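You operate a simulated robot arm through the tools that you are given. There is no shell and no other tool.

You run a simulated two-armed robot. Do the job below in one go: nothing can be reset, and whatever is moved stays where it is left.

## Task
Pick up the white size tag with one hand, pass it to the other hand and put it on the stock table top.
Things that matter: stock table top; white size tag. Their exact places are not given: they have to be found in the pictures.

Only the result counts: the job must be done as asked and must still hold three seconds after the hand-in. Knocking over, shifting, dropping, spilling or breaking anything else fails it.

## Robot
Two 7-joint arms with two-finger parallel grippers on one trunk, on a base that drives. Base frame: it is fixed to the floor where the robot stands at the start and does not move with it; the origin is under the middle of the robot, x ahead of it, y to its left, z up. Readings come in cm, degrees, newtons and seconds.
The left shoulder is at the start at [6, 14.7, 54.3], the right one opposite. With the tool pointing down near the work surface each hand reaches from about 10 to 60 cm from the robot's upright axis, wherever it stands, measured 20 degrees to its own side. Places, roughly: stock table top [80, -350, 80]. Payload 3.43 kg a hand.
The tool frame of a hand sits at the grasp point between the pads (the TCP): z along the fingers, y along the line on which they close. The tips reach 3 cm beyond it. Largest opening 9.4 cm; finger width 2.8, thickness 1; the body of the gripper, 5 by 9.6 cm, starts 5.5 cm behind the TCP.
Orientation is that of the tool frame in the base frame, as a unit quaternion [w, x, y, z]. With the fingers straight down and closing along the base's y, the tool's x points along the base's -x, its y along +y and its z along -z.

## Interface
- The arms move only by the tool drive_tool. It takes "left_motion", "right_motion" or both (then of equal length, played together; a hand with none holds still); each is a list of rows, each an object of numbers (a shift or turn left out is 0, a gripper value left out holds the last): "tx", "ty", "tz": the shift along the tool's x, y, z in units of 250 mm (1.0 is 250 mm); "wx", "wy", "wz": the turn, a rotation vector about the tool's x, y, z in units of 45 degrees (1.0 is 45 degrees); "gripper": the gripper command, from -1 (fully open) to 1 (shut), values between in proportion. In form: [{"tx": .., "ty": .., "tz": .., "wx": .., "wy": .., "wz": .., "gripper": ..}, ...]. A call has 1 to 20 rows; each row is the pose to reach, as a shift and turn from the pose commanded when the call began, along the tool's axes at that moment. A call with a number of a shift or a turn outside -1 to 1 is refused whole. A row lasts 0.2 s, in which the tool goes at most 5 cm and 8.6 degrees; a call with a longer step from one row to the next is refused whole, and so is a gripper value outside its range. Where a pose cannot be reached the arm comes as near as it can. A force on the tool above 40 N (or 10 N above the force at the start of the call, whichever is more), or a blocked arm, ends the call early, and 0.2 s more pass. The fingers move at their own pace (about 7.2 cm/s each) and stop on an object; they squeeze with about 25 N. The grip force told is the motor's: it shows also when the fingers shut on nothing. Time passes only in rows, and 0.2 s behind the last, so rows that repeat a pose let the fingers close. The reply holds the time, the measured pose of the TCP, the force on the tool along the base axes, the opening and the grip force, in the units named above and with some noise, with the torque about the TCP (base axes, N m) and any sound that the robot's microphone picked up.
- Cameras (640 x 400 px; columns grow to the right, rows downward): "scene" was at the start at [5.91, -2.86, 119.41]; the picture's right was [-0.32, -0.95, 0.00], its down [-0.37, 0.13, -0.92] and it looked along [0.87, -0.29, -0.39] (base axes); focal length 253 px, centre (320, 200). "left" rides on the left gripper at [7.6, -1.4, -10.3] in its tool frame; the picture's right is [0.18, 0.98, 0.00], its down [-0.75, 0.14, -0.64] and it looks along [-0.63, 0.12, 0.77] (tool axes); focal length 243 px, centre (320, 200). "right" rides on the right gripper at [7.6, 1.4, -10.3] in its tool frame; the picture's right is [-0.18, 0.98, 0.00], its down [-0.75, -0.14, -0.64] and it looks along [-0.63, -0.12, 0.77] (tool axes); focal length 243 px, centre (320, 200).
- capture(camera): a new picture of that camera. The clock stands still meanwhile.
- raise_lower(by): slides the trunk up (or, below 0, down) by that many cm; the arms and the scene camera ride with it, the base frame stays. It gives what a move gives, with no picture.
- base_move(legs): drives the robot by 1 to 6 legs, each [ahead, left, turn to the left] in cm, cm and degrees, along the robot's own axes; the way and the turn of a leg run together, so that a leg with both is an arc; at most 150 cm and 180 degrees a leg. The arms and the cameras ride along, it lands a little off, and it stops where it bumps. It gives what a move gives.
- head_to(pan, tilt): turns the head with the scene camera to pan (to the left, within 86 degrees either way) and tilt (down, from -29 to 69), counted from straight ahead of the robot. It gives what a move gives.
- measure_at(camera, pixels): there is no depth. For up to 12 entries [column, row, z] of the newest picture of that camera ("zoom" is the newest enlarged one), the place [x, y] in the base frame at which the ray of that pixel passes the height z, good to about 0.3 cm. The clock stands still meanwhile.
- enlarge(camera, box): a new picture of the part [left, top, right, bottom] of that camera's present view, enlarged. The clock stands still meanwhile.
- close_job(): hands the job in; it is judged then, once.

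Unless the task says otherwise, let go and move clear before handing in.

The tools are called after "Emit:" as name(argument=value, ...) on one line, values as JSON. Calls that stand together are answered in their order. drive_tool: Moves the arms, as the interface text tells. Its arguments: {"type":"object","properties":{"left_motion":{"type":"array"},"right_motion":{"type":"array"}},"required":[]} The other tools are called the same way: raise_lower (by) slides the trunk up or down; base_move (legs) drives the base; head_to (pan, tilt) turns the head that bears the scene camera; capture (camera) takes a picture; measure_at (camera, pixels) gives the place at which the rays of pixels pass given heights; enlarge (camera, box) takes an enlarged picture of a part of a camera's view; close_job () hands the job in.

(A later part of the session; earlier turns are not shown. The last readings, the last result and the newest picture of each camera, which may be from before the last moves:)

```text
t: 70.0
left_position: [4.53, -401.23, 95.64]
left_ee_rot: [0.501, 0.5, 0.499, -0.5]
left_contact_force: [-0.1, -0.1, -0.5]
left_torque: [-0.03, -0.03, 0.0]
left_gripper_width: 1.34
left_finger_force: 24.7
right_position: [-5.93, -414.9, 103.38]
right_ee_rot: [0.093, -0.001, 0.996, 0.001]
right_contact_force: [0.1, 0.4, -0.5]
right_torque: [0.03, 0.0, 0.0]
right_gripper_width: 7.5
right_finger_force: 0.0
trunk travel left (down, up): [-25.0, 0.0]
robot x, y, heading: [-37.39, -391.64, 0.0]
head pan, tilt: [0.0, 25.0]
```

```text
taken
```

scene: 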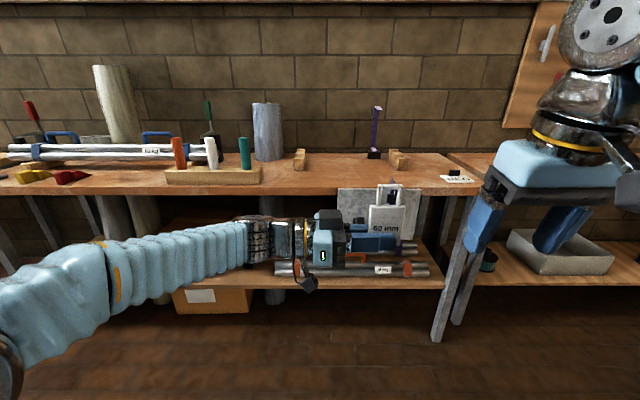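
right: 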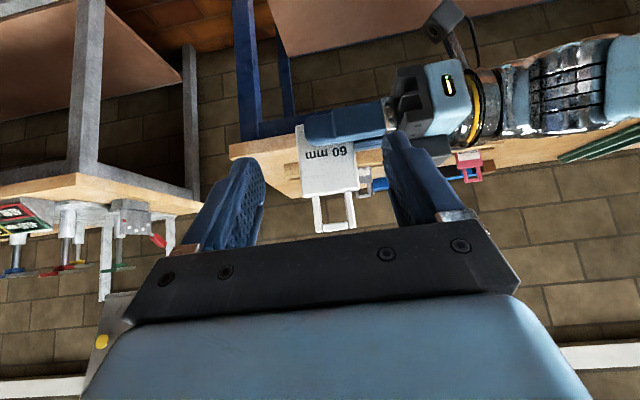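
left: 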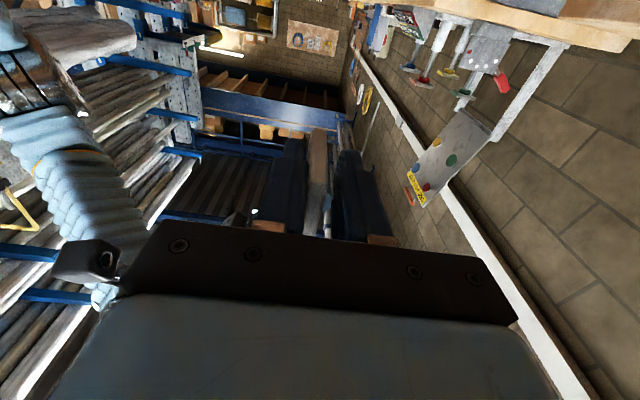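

The stock table's top runs up to about (470,187), with free space in front of and between the V-blocks at (300,160) and (398,160). I'll measure these.

Emit:
enlarge(camera="scene", box=[240, 100, 490, 240])

Emit:
measure_at(camera="scene", pixels=[[468, 190, 80], [350, 190, 80], [262, 184, 80], [298, 170, 80], [403, 170, 80], [375, 160, 80], [350, 152, 80], [440, 182, 80], [330, 180, 80], [370, 178, 80]])

```text
2.56 times, centred on (365, 170) of scene
```

zoom: 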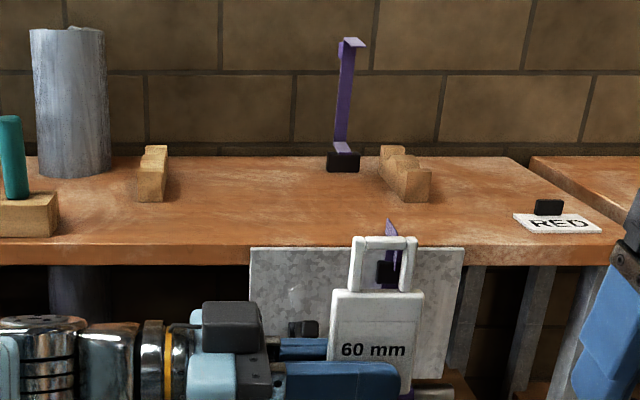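

```text
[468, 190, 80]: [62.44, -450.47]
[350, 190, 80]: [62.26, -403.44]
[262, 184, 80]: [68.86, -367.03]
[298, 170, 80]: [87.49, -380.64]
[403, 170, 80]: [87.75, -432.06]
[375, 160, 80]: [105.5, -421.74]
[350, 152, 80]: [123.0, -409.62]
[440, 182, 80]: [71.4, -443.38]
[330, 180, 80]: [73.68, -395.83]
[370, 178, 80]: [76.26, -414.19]
```

The free area spans x 62–100, y -378…-425 at about z 80. Before approaching, I'll turn the left hand so its fingers point ahead with the tag level; first half of that turn now, moving it left and ahead.

Emit:
drive_tool(left_motion=[{"ty": 0.08, "tz": -0.17}, {"ty": 0.16, "tz": -0.34}, {"ty": 0.24, "tz": -0.51}, {"ty": 0.32, "tz": -0.68}, {"ty": 0.32, "tz": -0.68, "wx": -0.1, "wy": -0.1, "wz": -0.1}, {"ty": 0.32, "tz": -0.68, "wx": -0.2, "wy": -0.2, "wz": -0.2}, {"ty": 0.32, "tz": -0.68, "wx": -0.3, "wy": -0.3, "wz": -0.3}, {"ty": 0.32, "tz": -0.68, "wx": -0.4, "wy": -0.4, "wz": -0.4}, {"ty": 0.32, "tz": -0.68, "wx": -0.5, "wy": -0.5, "wz": -0.5}, {"ty": 0.32, "tz": -0.68, "wx": -0.6, "wy": -0.6, "wz": -0.6}, {"ty": 0.32, "tz": -0.68, "wx": -0.7, "wy": -0.7, "wz": -0.7}, {"ty": 0.32, "tz": -0.68, "wx": -0.77, "wy": -0.77, "wz": -0.77}, {"ty": 0.32, "tz": -0.68, "wx": -0.77, "wy": -0.77, "wz": -0.77}])

Emit:
capture(camera="scene")

```text
t: 72.8
left_position: [12.62, -384.22, 95.67]
left_ee_rot: [0.579, -0.002, 0.576, -0.577]
left_contact_force: [0.5, -0.8, -0.1]
left_torque: [0.0, -0.03, 0.03]
left_gripper_width: 1.32
left_finger_force: 25.0
right_position: [-5.73, -414.9, 103.37]
right_ee_rot: [0.093, 0.0, 0.996, 0.001]
right_contact_force: [-0.7, 0.3, -0.2]
right_torque: [-0.02, -0.01, -0.03]
right_gripper_width: 7.51
right_finger_force: 0.2
trunk travel left (down, up): [-25.0, 0.0]
robot x, y, heading: [-37.58, -391.88, 0.3]
head pan, tilt: [0.0, 25.0]
```

```text
taken
```

scene: 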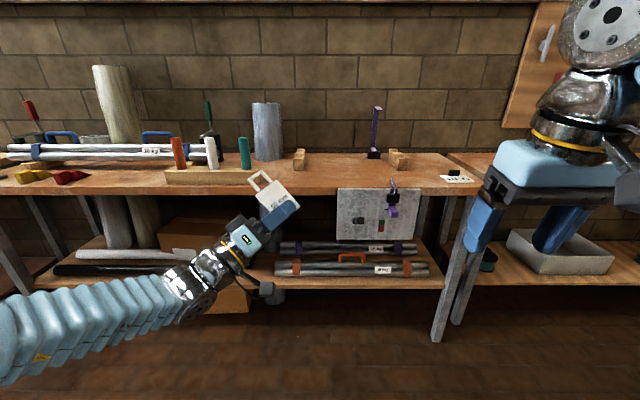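

The first half of the turn worked and the tag is still held. A grey panel is clamped to the table's front edge at about y -400…-430, so I'll stay left of the purple clamp; now the second half of the turn.

Emit:
drive_tool(left_motion=[{"wx": -0.1, "wy": -0.1, "wz": -0.1}, {"wx": -0.2, "wy": -0.2, "wz": -0.2}, {"wx": -0.3, "wy": -0.3, "wz": -0.3}, {"wx": -0.4, "wy": -0.4, "wz": -0.4}, {"wx": -0.5, "wy": -0.5, "wz": -0.5}, {"wx": -0.6, "wy": -0.6, "wz": -0.6}, {"wx": -0.7, "wy": -0.7, "wz": -0.7}, {"wx": -0.77, "wy": -0.77, "wz": -0.77}, {"wx": -0.77, "wy": -0.77, "wz": -0.77}])

Emit:
capture(camera="scene")

```text
t: 74.8
left_position: [12.16, -383.26, 96.81]
left_ee_rot: [-0.574, 0.18, -0.555, 0.575]
left_contact_force: [-0.4, 0.1, 0.2]
left_torque: [0.01, 0.04, 0.01]
left_gripper_width: 1.34
left_finger_force: 25.1
left hand out of reach, approached as far as the arm can: row 3, 4, 5, 6, 7, 8, 9
right_position: [-5.78, -414.9, 103.23]
right_ee_rot: [0.094, -0.001, 0.996, -0.001]
right_contact_force: [0.5, -0.4, 0.0]
right_torque: [0.0, -0.01, 0.0]
right_gripper_width: 7.56
right_finger_force: 0.0
trunk travel left (down, up): [-25.0, 0.0]
robot x, y, heading: [-37.76, -391.9, 0.2]
head pan, tilt: [0.0, 25.0]
```

```text
taken
```

scene: 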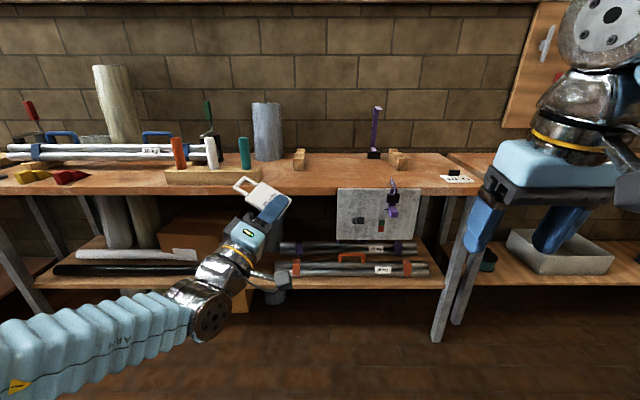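

The hand stopped about 40° short because the arm is too folded there. I'll move it 10 cm ahead and 8 cm left to unfold the arm and continue turning toward fingers ahead and down.

Emit:
drive_tool(left_motion=[{"tx": -0.111, "ty": 0.124, "tz": 0.054}, {"tx": -0.223, "ty": 0.249, "tz": 0.107}, {"tx": -0.334, "ty": 0.373, "tz": 0.161}, {"tx": -0.334, "ty": 0.373, "tz": 0.161, "wx": -0.161, "wy": -0.042, "wz": -0.079}, {"tx": -0.334, "ty": 0.373, "tz": 0.161, "wx": -0.322, "wy": -0.083, "wz": -0.158}, {"tx": -0.334, "ty": 0.373, "tz": 0.161, "wx": -0.483, "wy": -0.125, "wz": -0.237}, {"tx": -0.334, "ty": 0.373, "tz": 0.161, "wx": -0.645, "wy": -0.167, "wz": -0.316}, {"tx": -0.334, "ty": 0.373, "tz": 0.161, "wx": -0.645, "wy": -0.167, "wz": -0.316}])

Emit:
capture(camera="scene")

```text
t: 76.6
left_position: [22.32, -373.39, 92.88]
left_ee_rot: [0.472, -0.435, 0.612, -0.462]
left_contact_force: [-2.8, -9.9, 5.2]
left_torque: [0.12, 0.32, 0.72]
left_gripper_width: 1.33
left_finger_force: 24.5
left hand out of reach, approached as far as the arm can: row 6, 7
right_position: [-5.87, -414.72, 103.44]
right_ee_rot: [0.094, -0.001, 0.996, -0.002]
right_contact_force: [0.8, 2.9, 0.4]
right_torque: [-0.19, 0.09, -0.02]
right_gripper_width: 7.49
right_finger_force: 0.1
trunk travel left (down, up): [-25.0, 0.0]
robot x, y, heading: [-37.21, -392.51, 0.2]
head pan, tilt: [0.0, 25.0]
```

```text
taken
```

scene: 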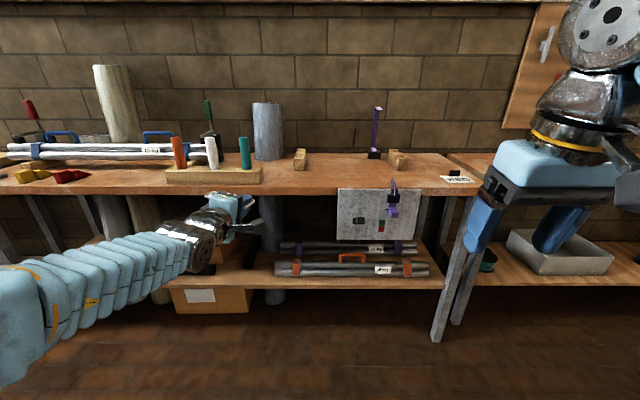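

The left hand now points ahead with the tag nearly level; I'll hold a moment to see whether the 10 N reading was only motion, and check the tag.

Emit:
drive_tool(left_motion=[{"tx": 0}, {"tx": 0}, {"tx": 0}])

Emit:
head_to(pan=15, tilt=28)

Emit:
capture(camera="scene")

Emit:
capture(camera="left")

```text
t: 77.4
left_position: [21.9, -374.97, 93.7]
left_ee_rot: [0.47, -0.422, 0.616, -0.471]
left_contact_force: [-0.6, -0.1, -0.5]
left_torque: [-0.01, 0.02, 0.0]
left_gripper_width: 1.33
left_finger_force: 25.4
right_position: [-5.85, -414.91, 103.37]
right_ee_rot: [0.093, 0.0, 0.996, 0.0]
right_contact_force: [0.0, -0.5, 0.3]
right_torque: [0.02, 0.0, 0.01]
right_gripper_width: 7.52
right_finger_force: 0.0
trunk travel left (down, up): [-25.0, 0.0]
robot x, y, heading: [-37.48, -391.67, 0.1]
head pan, tilt: [0.0, 25.0]
```

```text
t: 78.2
left_position: [21.9, -375.12, 93.74]
left_ee_rot: [0.47, -0.422, 0.616, -0.47]
left_contact_force: [0.1, -0.5, 0.4]
left_torque: [-0.05, 0.03, 0.02]
left_gripper_width: 1.33
left_finger_force: 25.1
right_position: [-5.84, -414.97, 103.32]
right_ee_rot: [0.093, -0.002, 0.996, 0.001]
right_contact_force: [0.7, -0.1, -0.5]
right_torque: [-0.01, 0.0, 0.03]
right_gripper_width: 7.52
right_finger_force: 0.0
trunk travel left (down, up): [-25.0, 0.0]
robot x, y, heading: [-37.74, -392.03, 0.2]
head pan, tilt: [15.0, 28.0]
```

```text
taken
```

scene: 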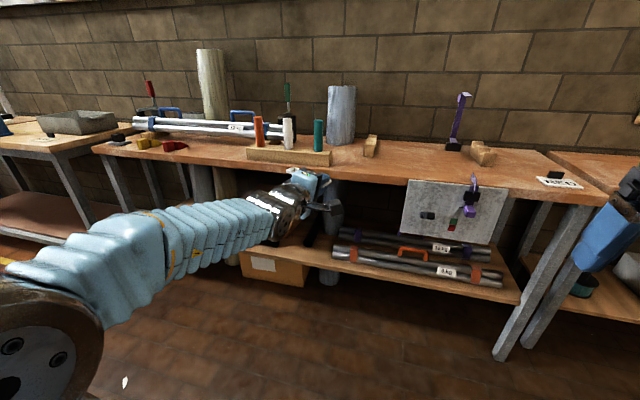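

```text
taken
```

left: 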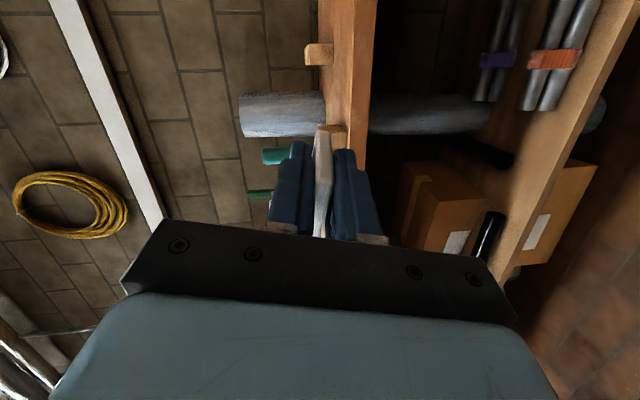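

The reading was only motion: forces are zero now and the tag is held between the left pads. I'll strafe 17 cm right, then drive 40 cm ahead toward the table and check.

Emit:
base_move(legs=[[0, -17, 0], [40, 0, 0]])

Emit:
head_to(pan=5, tilt=30)

Emit:
capture(camera="scene")

Emit:
capture(camera="left")

```text
t: 81.8
left_position: [62.52, -391.82, 93.79]
left_ee_rot: [0.47, -0.421, 0.617, -0.47]
left_contact_force: [-0.7, 0.5, -0.8]
left_torque: [-0.01, 0.01, 0.0]
left_gripper_width: 1.3
left_finger_force: 24.7
right_position: [34.76, -431.6, 103.3]
right_ee_rot: [0.093, 0.001, 0.996, 0.0]
right_contact_force: [0.6, -0.2, -0.6]
right_torque: [0.03, -0.02, 0.02]
right_gripper_width: 7.51
right_finger_force: 0.0
trunk travel left (down, up): [-25.0, 0.0]
robot x, y, heading: [3.32, -408.56, -0.1]
head pan, tilt: [15.0, 28.0]
```

```text
t: 82.5
left_position: [62.53, -391.92, 93.63]
left_ee_rot: [0.47, -0.42, 0.617, -0.472]
left_contact_force: [-0.3, 0.2, 0.0]
left_torque: [-0.02, 0.02, 0.02]
left_gripper_width: 1.33
left_finger_force: 25.0
right_position: [34.87, -431.65, 103.23]
right_ee_rot: [0.093, 0.0, 0.996, 0.0]
right_contact_force: [0.6, -0.1, 0.6]
right_torque: [0.01, 0.0, 0.01]
right_gripper_width: 7.53
right_finger_force: 0.1
trunk travel left (down, up): [-25.0, 0.0]
robot x, y, heading: [2.72, -408.53, 0.2]
head pan, tilt: [5.0, 30.0]
```

```text
taken
```

scene: 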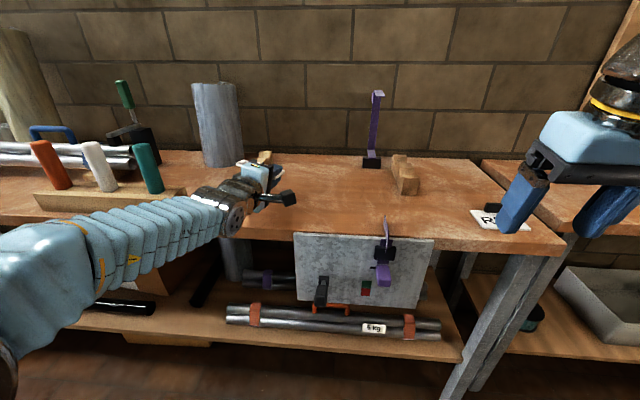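

```text
taken
```

left: 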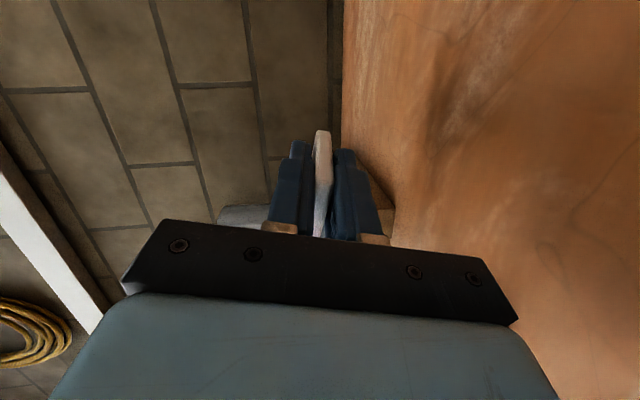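

The hand is just over the table's edge at about (262,175). I'll measure the front edge and nearby objects from here.

Emit:
measure_at(camera="scene", pixels=[[350, 236, 80], [350, 236, 78], [270, 231, 80], [388, 235, 80], [388, 218, 80], [188, 205, 80], [188, 205, 82], [408, 195, 80], [265, 165, 80], [372, 168, 80], [470, 222, 80], [300, 200, 80]])

Emit:
enlarge(camera="scene", box=[180, 130, 430, 290])

```text
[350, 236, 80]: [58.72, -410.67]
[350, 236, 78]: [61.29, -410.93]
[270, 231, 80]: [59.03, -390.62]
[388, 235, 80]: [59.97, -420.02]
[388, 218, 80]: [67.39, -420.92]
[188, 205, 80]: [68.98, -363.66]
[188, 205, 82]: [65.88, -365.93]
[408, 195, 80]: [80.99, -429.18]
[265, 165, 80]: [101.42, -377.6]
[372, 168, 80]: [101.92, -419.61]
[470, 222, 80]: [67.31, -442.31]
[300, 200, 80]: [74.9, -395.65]
```

```text
2.50 times, centred on (305, 210) of scene
```

zoom: 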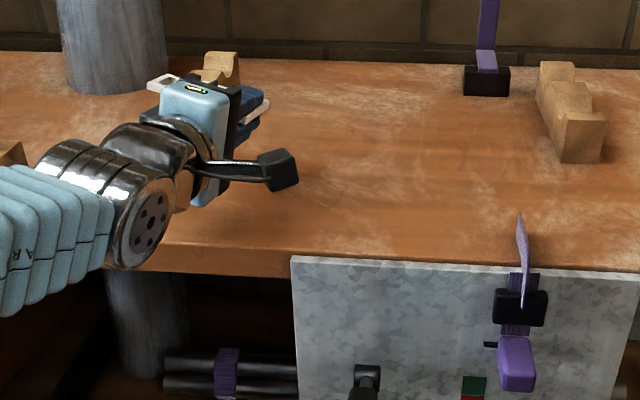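

The front edge reads differently from here than from further back, which suggests the top is nearer z 84–85 than 80. I'll use the right camera together with the scene camera to triangulate table features.

Emit:
capture(camera="right")

Emit:
enlarge(camera="scene", box=[350, 140, 550, 265])

```text
taken
```

right: 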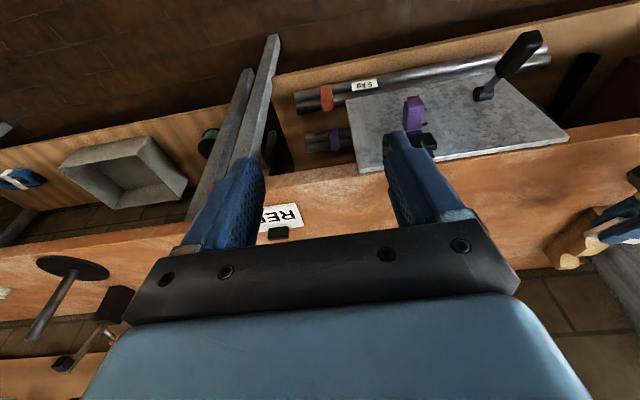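

```text
3.20 times, centred on (450, 202) of scene
```

zoom: 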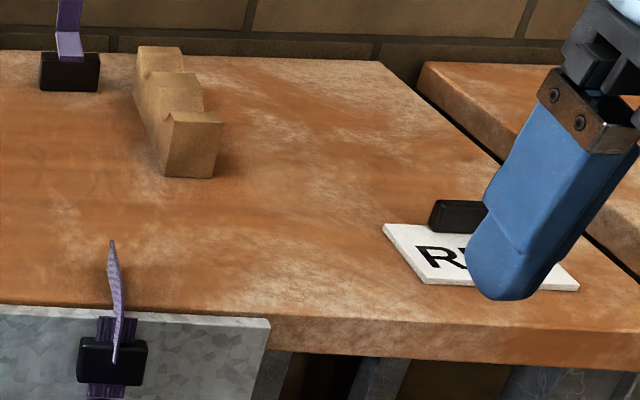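

Emit:
enlarge(camera="right", box=[240, 140, 400, 240])

Emit:
measure_at(camera="scene", pixels=[[470.3, 209.8, 78], [470.3, 209.8, 82], [470.3, 209.8, 86], [483.75, 227.9, 78], [483.75, 227.9, 82], [483.75, 227.9, 86], [434.4, 239.5, 78], [434.4, 239.5, 82], [434.4, 239.5, 86]])

```text
4.00 times, centred on (320, 190) of right
```

zoom: 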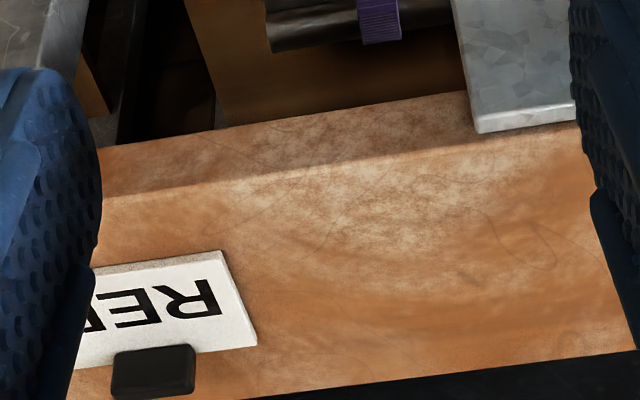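

```text
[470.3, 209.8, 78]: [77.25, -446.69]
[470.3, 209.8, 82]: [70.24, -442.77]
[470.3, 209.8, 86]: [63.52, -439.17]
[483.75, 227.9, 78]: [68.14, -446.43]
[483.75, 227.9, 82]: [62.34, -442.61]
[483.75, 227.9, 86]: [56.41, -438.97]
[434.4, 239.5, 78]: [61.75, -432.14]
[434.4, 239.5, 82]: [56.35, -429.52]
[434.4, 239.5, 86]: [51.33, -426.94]
```

Emit:
measure_at(camera="right", pixels=[[304.25, 225.75, 78], [304.25, 225.75, 82], [304.25, 225.75, 86], [295.25, 203, 78], [295.25, 203, 82], [295.25, 203, 86], [359.25, 173, 78], [359.25, 173, 82], [359.25, 173, 86]])

```text
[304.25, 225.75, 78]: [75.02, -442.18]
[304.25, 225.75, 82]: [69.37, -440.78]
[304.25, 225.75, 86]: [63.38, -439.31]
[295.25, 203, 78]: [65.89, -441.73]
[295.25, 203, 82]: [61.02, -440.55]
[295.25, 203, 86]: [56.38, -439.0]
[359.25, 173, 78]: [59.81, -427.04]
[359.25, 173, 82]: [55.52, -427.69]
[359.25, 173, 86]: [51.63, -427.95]
```

The two cameras agree on the label at z ≈ 86 and the panel corner at z ≈ 84.8, so the stock table top is at z ≈ 85 with its front edge at x ≈ 52.5. The hand clears it by over 4 cm; I'll drive 6 cm further ahead.

Emit:
base_move(legs=[[6, 0, 0]])

Emit:
capture(camera="scene")

Emit:
enlarge(camera="scene", box=[120, 120, 400, 295])

```text
t: 83.4
left_position: [68.56, -391.87, 93.79]
left_ee_rot: [0.47, -0.421, 0.616, -0.472]
left_contact_force: [0.1, -0.4, -0.3]
left_torque: [0.01, 0.01, -0.01]
left_gripper_width: 1.32
left_finger_force: 24.9
right_position: [40.88, -431.61, 103.21]
right_ee_rot: [0.093, -0.001, 0.996, 0.0]
right_contact_force: [-0.1, -0.3, 0.5]
right_torque: [0.03, -0.01, 0.01]
right_gripper_width: 7.54
right_finger_force: 0.0
trunk travel left (down, up): [-25.0, 0.0]
robot x, y, heading: [9.28, -408.81, -0.1]
head pan, tilt: [5.0, 30.0]
```

```text
taken
```

scene: 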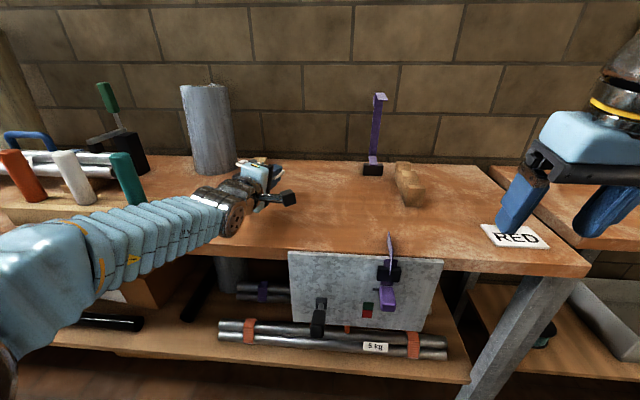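

```text
2.29 times, centred on (260, 208) of scene
```

zoom: 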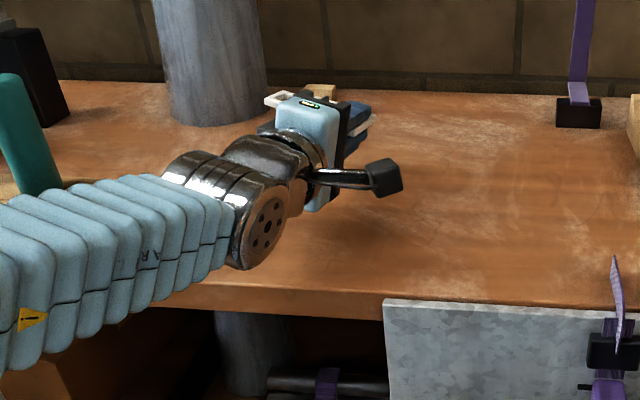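

The left V-block behind the hand works out to about (72,-382) at z 85, too close to where the tag's handle would lie. I'll strafe 8 cm right so the tag lands in the clear area.

Emit:
base_move(legs=[[0, -8, 0]])

Emit:
head_to(pan=12, tilt=32)

Emit:
capture(camera="scene")

Emit:
enlarge(camera="scene", box=[180, 110, 460, 285])

```text
t: 84.5
left_position: [68.53, -399.71, 93.73]
left_ee_rot: [0.468, -0.421, 0.617, -0.472]
left_contact_force: [0.1, -1.0, 0.0]
left_torque: [-0.03, 0.05, -0.01]
left_gripper_width: 1.31
left_finger_force: 25.2
right_position: [40.78, -439.29, 103.36]
right_ee_rot: [0.093, 0.001, 0.996, 0.0]
right_contact_force: [0.2, 0.2, 0.2]
right_torque: [-0.02, 0.0, 0.0]
right_gripper_width: 7.53
right_finger_force: 0.0
trunk travel left (down, up): [-25.0, 0.0]
robot x, y, heading: [8.82, -416.28, -0.2]
head pan, tilt: [5.0, 30.0]
```

```text
t: 85.2
left_position: [68.66, -399.87, 93.75]
left_ee_rot: [0.47, -0.42, 0.617, -0.472]
left_contact_force: [-0.5, -0.6, -0.1]
left_torque: [0.01, 0.0, 0.01]
left_gripper_width: 1.32
left_finger_force: 25.2
right_position: [40.77, -439.43, 103.29]
right_ee_rot: [0.093, 0.001, 0.996, 0.0]
right_contact_force: [-0.5, -0.1, -0.4]
right_torque: [0.03, 0.04, -0.01]
right_gripper_width: 7.54
right_finger_force: 0.0
trunk travel left (down, up): [-25.0, 0.0]
robot x, y, heading: [9.64, -416.37, -0.2]
head pan, tilt: [12.0, 32.0]
```

```text
taken
```

scene: 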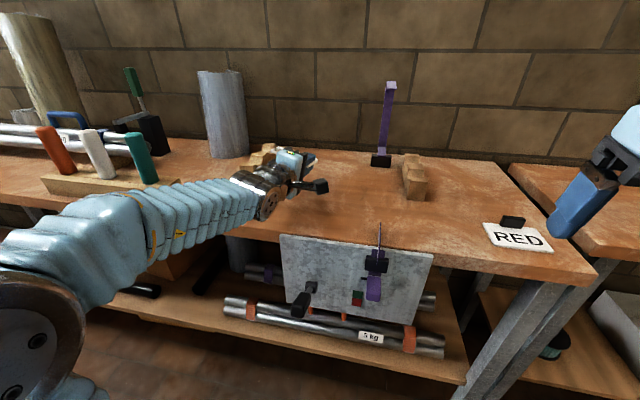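

```text
2.29 times, centred on (320, 198) of scene
```

zoom: 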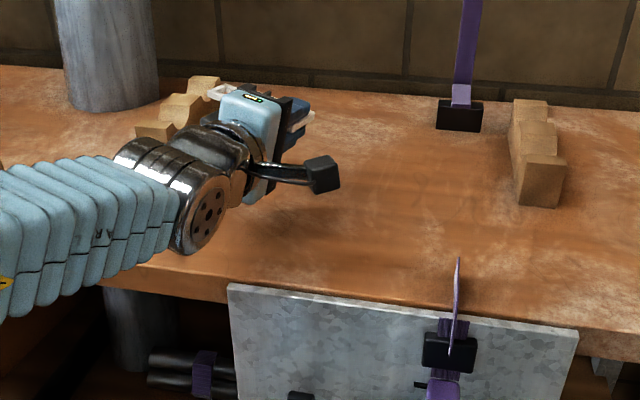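

Emit:
measure_at(camera="scene", pixels=[[245.6, 171.75, 85], [245.6, 171.75, 88], [240, 169, 88], [272, 150, 88], [420, 200, 85], [381, 165, 85], [372, 236, 85], [300, 225, 85], [320, 200, 85], [350, 190, 85]])

Emit:
capture(camera="left")

```text
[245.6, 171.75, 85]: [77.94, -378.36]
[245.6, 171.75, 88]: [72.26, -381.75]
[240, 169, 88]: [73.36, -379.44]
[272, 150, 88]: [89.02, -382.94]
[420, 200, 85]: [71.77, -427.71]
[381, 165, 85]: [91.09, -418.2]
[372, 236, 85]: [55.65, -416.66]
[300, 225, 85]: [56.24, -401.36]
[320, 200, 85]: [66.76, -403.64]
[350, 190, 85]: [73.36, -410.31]
```

```text
taken
```

left: 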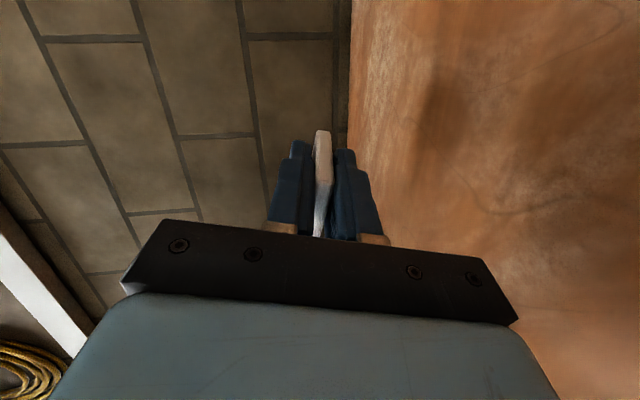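

The area x 55–90, y -386…-422 is free and the tag would lie at y -402…-390. I'll raise the hand 3 cm for safety and tilt the fingers down to 35° in small steps.

Emit:
drive_tool(left_motion=[{"tx": -0.011, "ty": -0.06, "tz": -0.007}, {"tx": -0.022, "ty": -0.117, "tz": -0.014}, {"tx": -0.022, "ty": -0.117, "tz": -0.014, "wx": -0.08, "wy": -0.021, "wz": -0.04}, {"tx": -0.022, "ty": -0.117, "tz": -0.014, "wx": -0.163, "wy": -0.043, "wz": -0.08}, {"tx": -0.022, "ty": -0.117, "tz": -0.014, "wx": -0.245, "wy": -0.064, "wz": -0.12}, {"tx": -0.022, "ty": -0.117, "tz": -0.014, "wx": -0.326, "wy": -0.085, "wz": -0.159}, {"tx": -0.022, "ty": -0.117, "tz": -0.014, "wx": -0.326, "wy": -0.085, "wz": -0.159}])

Emit:
capture(camera="scene")

```text
t: 86.8
left_position: [68.58, -399.79, 96.82]
left_ee_rot: [0.401, -0.53, 0.629, -0.403]
left_contact_force: [-1.0, 0.1, -0.7]
left_torque: [-0.01, 0.02, 0.04]
left_gripper_width: 1.36
left_finger_force: 24.8
right_position: [40.83, -439.5, 103.31]
right_ee_rot: [0.093, 0.001, 0.996, -0.001]
right_contact_force: [-0.1, -0.1, -0.8]
right_torque: [0.0, -0.01, 0.0]
right_gripper_width: 7.53
right_finger_force: 0.1
trunk travel left (down, up): [-25.0, 0.0]
robot x, y, heading: [9.38, -416.49, 0.0]
head pan, tilt: [12.0, 32.0]
```

```text
taken
```

scene: 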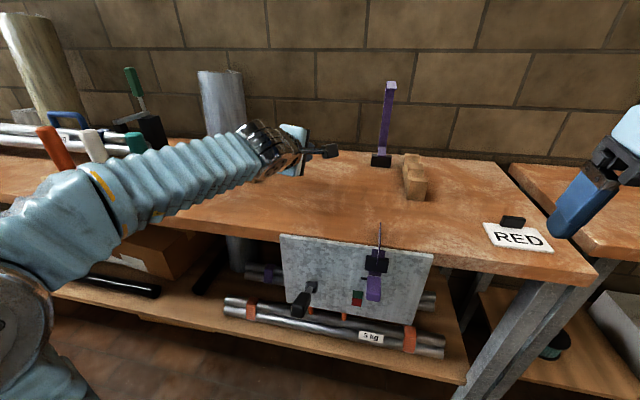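

The tilt is going well with no contact. I'll finish the other half of it.

Emit:
drive_tool(left_motion=[{"wx": -0.08, "wy": -0.021, "wz": -0.04}, {"wx": -0.163, "wy": -0.043, "wz": -0.08}, {"wx": -0.245, "wy": -0.064, "wz": -0.12}, {"wx": -0.326, "wy": -0.085, "wz": -0.159}, {"wx": -0.326, "wy": -0.085, "wz": -0.159}])

Emit:
capture(camera="scene")

Emit:
capture(camera="left")

```text
t: 88.0
left_position: [68.73, -399.92, 96.65]
left_ee_rot: [-0.326, 0.628, -0.627, 0.326]
left_contact_force: [-0.3, 0.6, -0.3]
left_torque: [-0.02, -0.02, 0.03]
left_gripper_width: 1.33
left_finger_force: 25.4
right_position: [40.72, -439.52, 103.38]
right_ee_rot: [0.093, 0.001, 0.996, 0.0]
right_contact_force: [0.5, -0.1, 0.5]
right_torque: [0.04, -0.01, 0.01]
right_gripper_width: 7.53
right_finger_force: 0.1
trunk travel left (down, up): [-25.0, 0.0]
robot x, y, heading: [9.29, -416.34, -0.2]
head pan, tilt: [12.0, 32.0]
```

```text
taken
```

scene: 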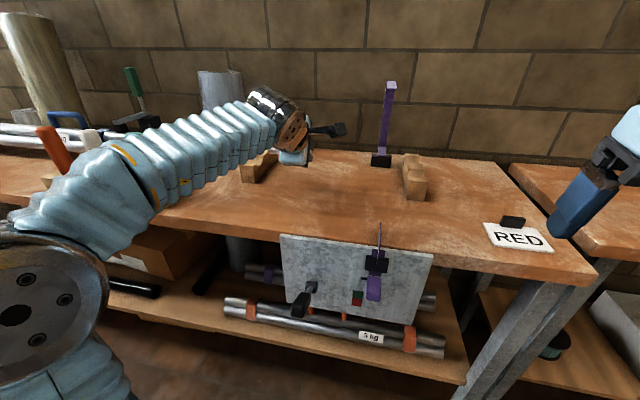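

```text
taken
```

left: 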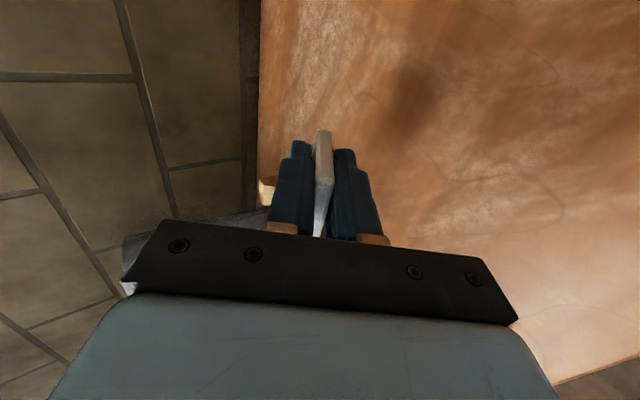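

The fingers are tilted exactly 35° down with the tag across them. I'll lower the hand 6.5 cm, to a little above the table.

Emit:
drive_tool(left_motion=[{"ty": 0.053, "tz": 0.037}, {"ty": 0.106, "tz": 0.075}, {"ty": 0.16, "tz": 0.112}, {"ty": 0.19, "tz": 0.133}, {"ty": 0.213, "tz": 0.15}, {"ty": 0.213, "tz": 0.15}])

Emit:
capture(camera="left")

Emit:
enlarge(camera="scene", box=[200, 100, 440, 250])

Emit:
capture(camera="right")

```text
t: 89.4
left_position: [68.56, -399.78, 90.44]
left_ee_rot: [-0.326, 0.628, -0.627, 0.327]
left_contact_force: [-0.1, -0.7, -0.7]
left_torque: [-0.05, -0.01, 0.01]
left_gripper_width: 1.34
left_finger_force: 25.1
right_position: [40.75, -439.41, 103.35]
right_ee_rot: [0.093, 0.001, 0.996, -0.001]
right_contact_force: [0.2, -0.6, 0.7]
right_torque: [0.01, 0.0, -0.02]
right_gripper_width: 7.53
right_finger_force: 0.1
trunk travel left (down, up): [-25.0, 0.0]
robot x, y, heading: [9.35, -416.2, -0.1]
head pan, tilt: [12.0, 32.0]
```

```text
taken
```

left: 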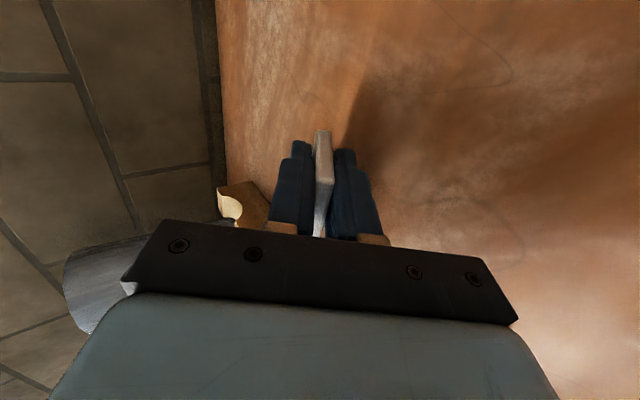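

```text
2.67 times, centred on (320, 175) of scene
```

zoom: 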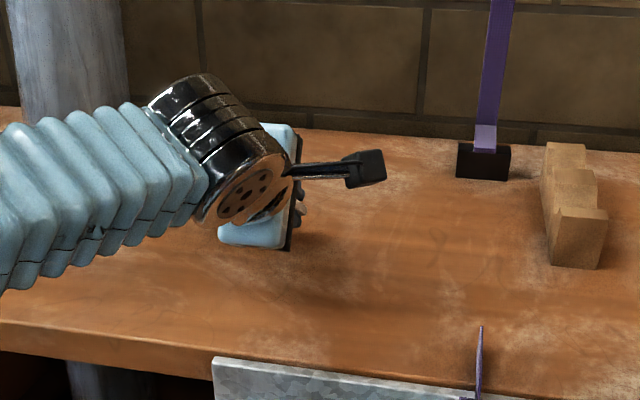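

```text
taken
```

right: 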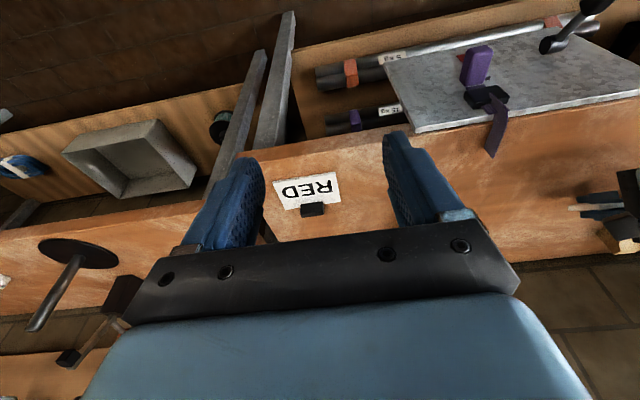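

No contact yet at TCP z 90.4. The right camera catches the left fingers at its edge near (605,205); I'll enlarge there to judge the gap to the table.

Emit:
enlarge(camera="right", box=[540, 160, 640, 260])

Emit:
enlarge(camera="left", box=[240, 100, 420, 250])

```text
4.00 times, centred on (590, 210) of right
```

zoom: 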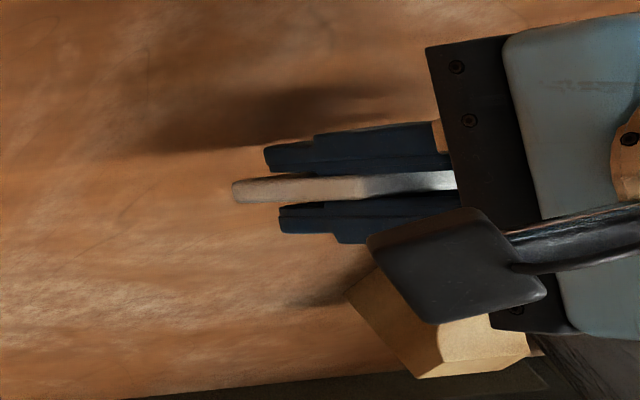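

```text
2.67 times, centred on (330, 175) of left
```

zoom: 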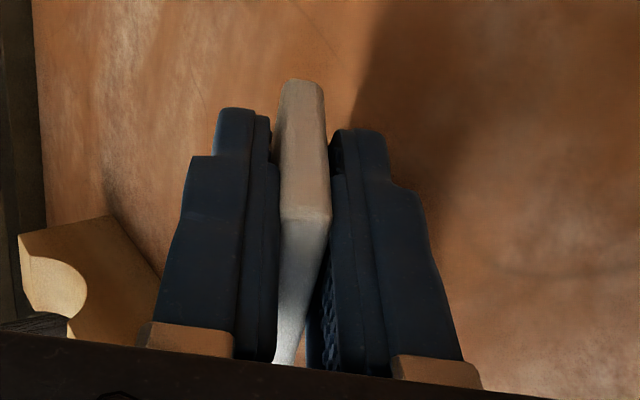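

The tag protrudes about 1 cm beyond the fingertips with table visible below. I'll lower in small steps and watch the vertical force.

Emit:
drive_tool(left_motion=[{"ty": 0.0164, "tz": 0.0115}, {"ty": 0.0327, "tz": 0.023}, {"ty": 0.0327, "tz": 0.023}])

Emit:
enlarge(camera="right", box=[540, 160, 640, 260])

```text
t: 90.2
left_position: [68.62, -399.74, 89.1]
left_ee_rot: [-0.325, 0.628, -0.627, 0.327]
left_contact_force: [-0.3, 0.3, -0.1]
left_torque: [-0.03, -0.01, -0.03]
left_gripper_width: 1.3
left_finger_force: 24.8
right_position: [40.85, -439.42, 103.22]
right_ee_rot: [0.093, 0.001, 0.996, 0.0]
right_contact_force: [0.4, 0.4, -0.2]
right_torque: [0.0, -0.03, 0.0]
right_gripper_width: 7.51
right_finger_force: 0.1
trunk travel left (down, up): [-25.0, 0.0]
robot x, y, heading: [9.57, -416.43, -0.0]
head pan, tilt: [12.0, 32.0]
```

```text
4.00 times, centred on (590, 210) of right
```

zoom: 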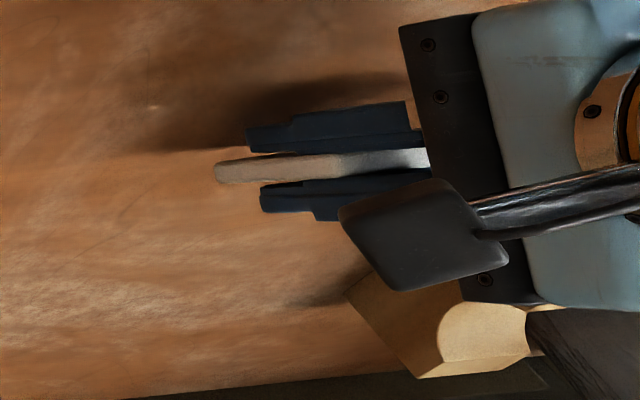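

Still no contact at z 89.1. I'll lower another 0.6 cm.

Emit:
drive_tool(left_motion=[{"ty": 0.01, "tz": 0.007}, {"ty": 0.02, "tz": 0.014}, {"ty": 0.02, "tz": 0.014}])

Emit:
enlarge(camera="right", box=[540, 160, 640, 260])

```text
t: 91.0
left_position: [68.69, -399.78, 88.75]
left_ee_rot: [-0.326, 0.628, -0.627, 0.327]
left_contact_force: [-0.6, -0.3, -1.0]
left_torque: [-0.01, -0.01, -0.04]
left_gripper_width: 1.33
left_finger_force: 24.6
right_position: [40.79, -439.35, 103.31]
right_ee_rot: [0.093, 0.001, 0.996, 0.001]
right_contact_force: [-0.2, 0.5, -0.3]
right_torque: [-0.03, 0.03, 0.01]
right_gripper_width: 7.54
right_finger_force: 0.1
trunk travel left (down, up): [-25.0, 0.0]
robot x, y, heading: [9.03, -416.22, -0.2]
head pan, tilt: [12.0, 32.0]
```

```text
4.00 times, centred on (590, 210) of right
```

zoom: 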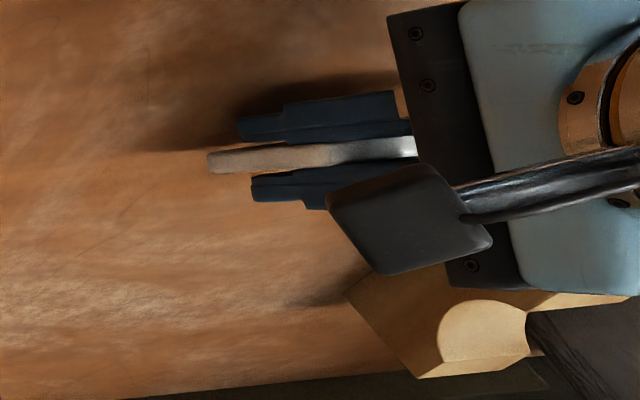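

No contact yet; the shadow is closing on the lower finger. I'll lower another 0.6 cm.

Emit:
drive_tool(left_motion=[{"ty": 0.01, "tz": 0.007}, {"ty": 0.02, "tz": 0.014}, {"ty": 0.02, "tz": 0.014}])

Emit:
enlarge(camera="right", box=[540, 160, 640, 260])

```text
t: 91.8
left_position: [68.56, -399.75, 88.09]
left_ee_rot: [-0.325, 0.627, -0.627, 0.328]
left_contact_force: [4.0, 1.6, 5.7]
left_torque: [0.08, -0.22, 0.02]
left_gripper_width: 1.38
left_finger_force: 25.0
right_position: [40.91, -439.46, 103.34]
right_ee_rot: [0.094, 0.001, 0.996, 0.0]
right_contact_force: [-0.6, -0.1, 0.1]
right_torque: [0.03, 0.0, -0.02]
right_gripper_width: 7.51
right_finger_force: 0.1
trunk travel left (down, up): [-25.0, 0.0]
robot x, y, heading: [9.52, -416.17, -0.1]
head pan, tilt: [12.0, 32.0]
```

```text
4.00 times, centred on (590, 210) of right
```

zoom: 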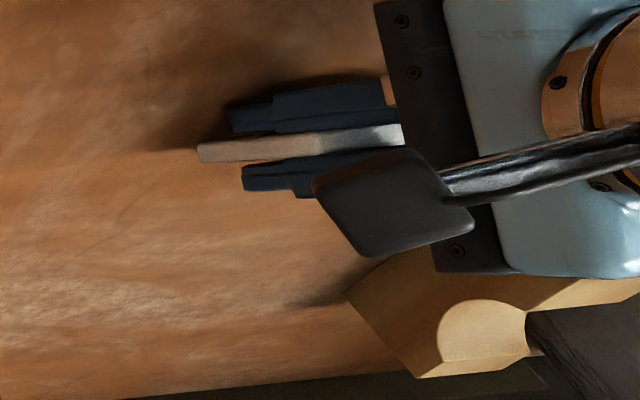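

Contact: 5.7 N upward at TCP z 88.1, so the table is at about z 85. I'll ease up 0.4 cm so the lower finger has room, then open the fingers a little.

Emit:
drive_tool(left_motion=[{"ty": -0.0131, "tz": -0.0092}, {"ty": -0.0131, "tz": -0.0092}])

Emit:
drive_tool(left_motion=[{"gripper": 0.62}, {"gripper": 0.55}, {"gripper": 0.5}, {"gripper": 0.5}, {"gripper": 0.5}])

Emit:
enlarge(camera="right", box=[540, 160, 640, 260])

Emit:
capture(camera="left")

```text
t: 92.4
left_position: [68.39, -399.99, 88.4]
left_ee_rot: [-0.325, 0.628, -0.627, 0.327]
left_contact_force: [0.3, 0.3, -0.7]
left_torque: [-0.02, 0.03, 0.02]
left_gripper_width: 1.32
left_finger_force: 24.7
right_position: [40.76, -439.35, 103.37]
right_ee_rot: [0.093, 0.001, 0.996, 0.001]
right_contact_force: [0.6, -0.5, -0.4]
right_torque: [-0.02, 0.02, 0.01]
right_gripper_width: 7.53
right_finger_force: 0.1
trunk travel left (down, up): [-25.0, 0.0]
robot x, y, heading: [9.01, -415.9, -0.1]
head pan, tilt: [12.0, 32.0]
```

```text
t: 93.6
left_position: [68.5, -399.84, 88.4]
left_ee_rot: [0.325, -0.627, 0.628, -0.326]
left_contact_force: [2.3, 0.7, 3.5]
left_torque: [0.05, -0.15, -0.01]
left_gripper_width: 2.1
left_finger_force: 0.1
right_position: [40.93, -439.41, 103.31]
right_ee_rot: [0.093, 0.002, 0.996, 0.0]
right_contact_force: [1.0, 0.3, -0.5]
right_torque: [0.03, 0.0, -0.01]
right_gripper_width: 7.52
right_finger_force: 0.0
trunk travel left (down, up): [-25.0, 0.0]
robot x, y, heading: [9.23, -416.31, 0.1]
head pan, tilt: [12.0, 32.0]
```

```text
4.00 times, centred on (590, 210) of right
```

zoom: 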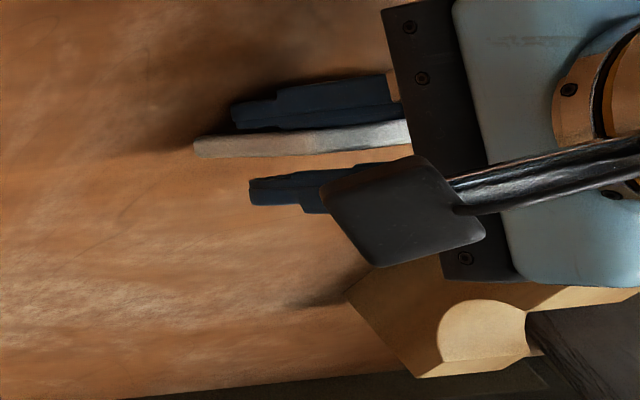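

```text
taken
```

left: 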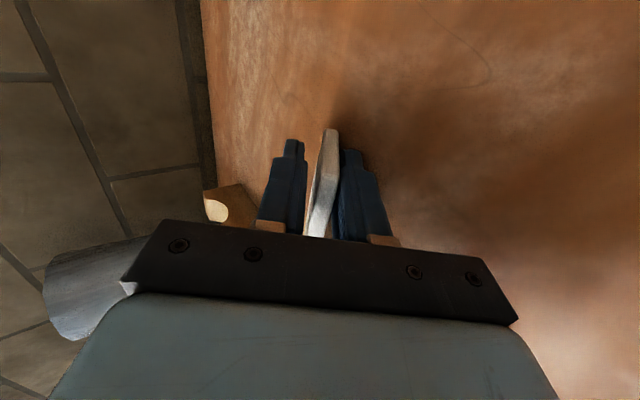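

The fingers have let go (2.1 cm open, no grip force) and the tag leans on the lower finger with its front edge on the table. I'll draw the hand back slowly along the finger axis.

Emit:
drive_tool(left_motion=[{"tz": -0.02}, {"tz": -0.045}, {"tz": -0.07}, {"tz": -0.1}, {"tz": -0.13}, {"tz": -0.16}, {"tz": -0.16}])

Emit:
enlarge(camera="right", box=[540, 160, 640, 260])

Emit:
capture(camera="left")

```text
t: 95.2
left_position: [65.29, -399.81, 90.63]
left_ee_rot: [-0.325, 0.628, -0.627, 0.327]
left_contact_force: [-0.2, -0.3, -0.3]
left_torque: [-0.03, 0.03, -0.02]
left_gripper_width: 2.36
left_finger_force: 0.1
right_position: [40.71, -439.27, 103.34]
right_ee_rot: [0.093, 0.001, 0.996, 0.0]
right_contact_force: [-0.2, -0.4, 0.5]
right_torque: [-0.01, -0.04, 0.03]
right_gripper_width: 7.52
right_finger_force: 0.0
trunk travel left (down, up): [-25.0, 0.0]
robot x, y, heading: [9.25, -416.38, -0.3]
head pan, tilt: [12.0, 32.0]
```

```text
4.00 times, centred on (590, 210) of right
```

zoom: 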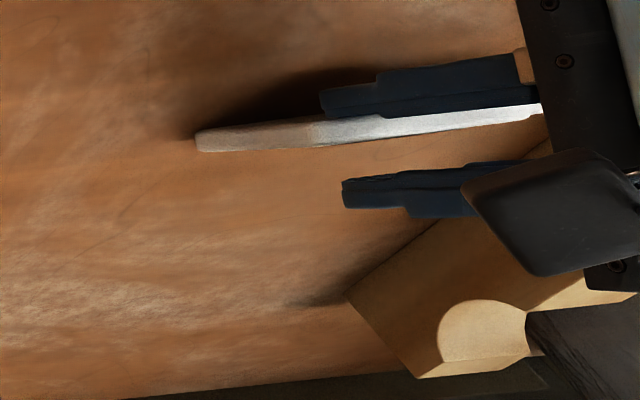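

```text
taken
```

left: 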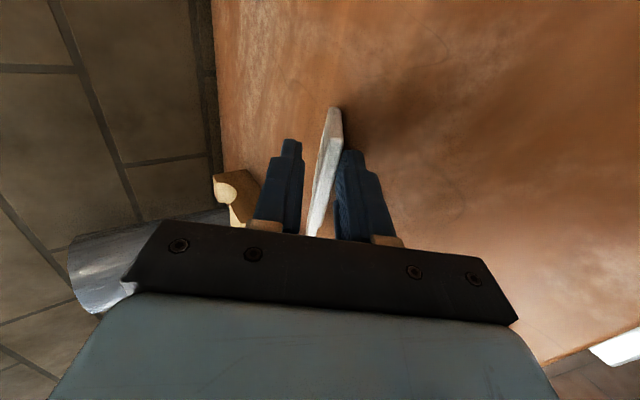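

The tag stayed put with its front edge on the table while the fingers slid back 4 cm. I'll draw back another 5 cm so that it settles flat.

Emit:
drive_tool(left_motion=[{"tz": -0.02}, {"tz": -0.045}, {"tz": -0.07}, {"tz": -0.1}, {"tz": -0.14}, {"tz": -0.2}, {"tz": -0.2}])

Emit:
capture(camera="right")

Emit:
capture(camera="left")

Emit:
capture(camera="scene")

```text
t: 96.8
left_position: [61.27, -399.79, 93.67]
left_ee_rot: [-0.325, 0.628, -0.627, 0.326]
left_contact_force: [0.2, 0.3, -0.3]
left_torque: [0.02, -0.01, -0.01]
left_gripper_width: 2.38
left_finger_force: 0.1
right_position: [40.8, -439.38, 103.31]
right_ee_rot: [0.093, 0.001, 0.996, 0.0]
right_contact_force: [0.3, -0.4, 0.1]
right_torque: [0.01, 0.01, 0.01]
right_gripper_width: 7.53
right_finger_force: 0.1
trunk travel left (down, up): [-25.0, 0.0]
robot x, y, heading: [9.43, -416.07, 0.0]
head pan, tilt: [12.0, 32.0]
```

```text
taken
```

right: 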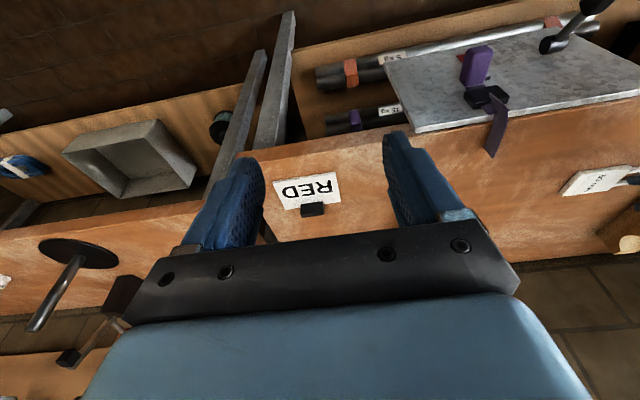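

```text
taken
```

left: 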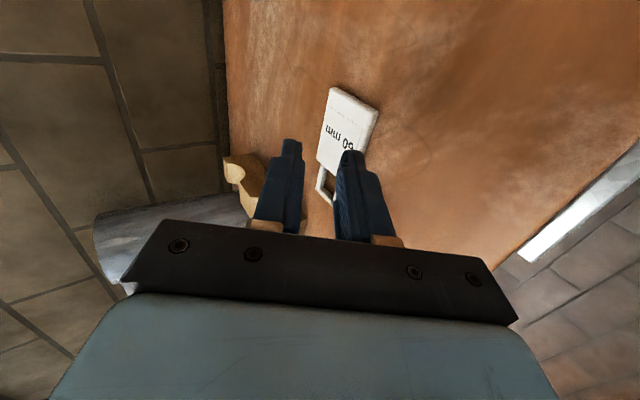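

```text
taken
```

scene: 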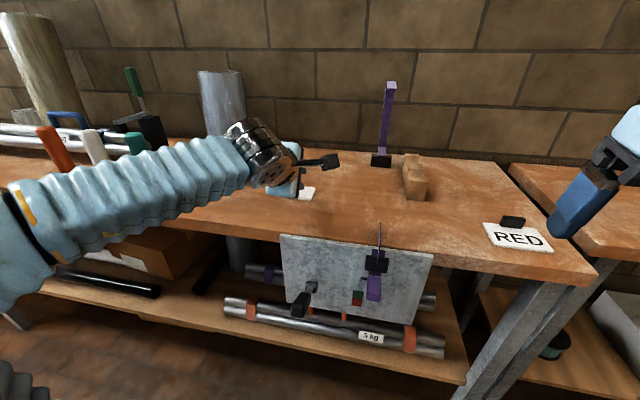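

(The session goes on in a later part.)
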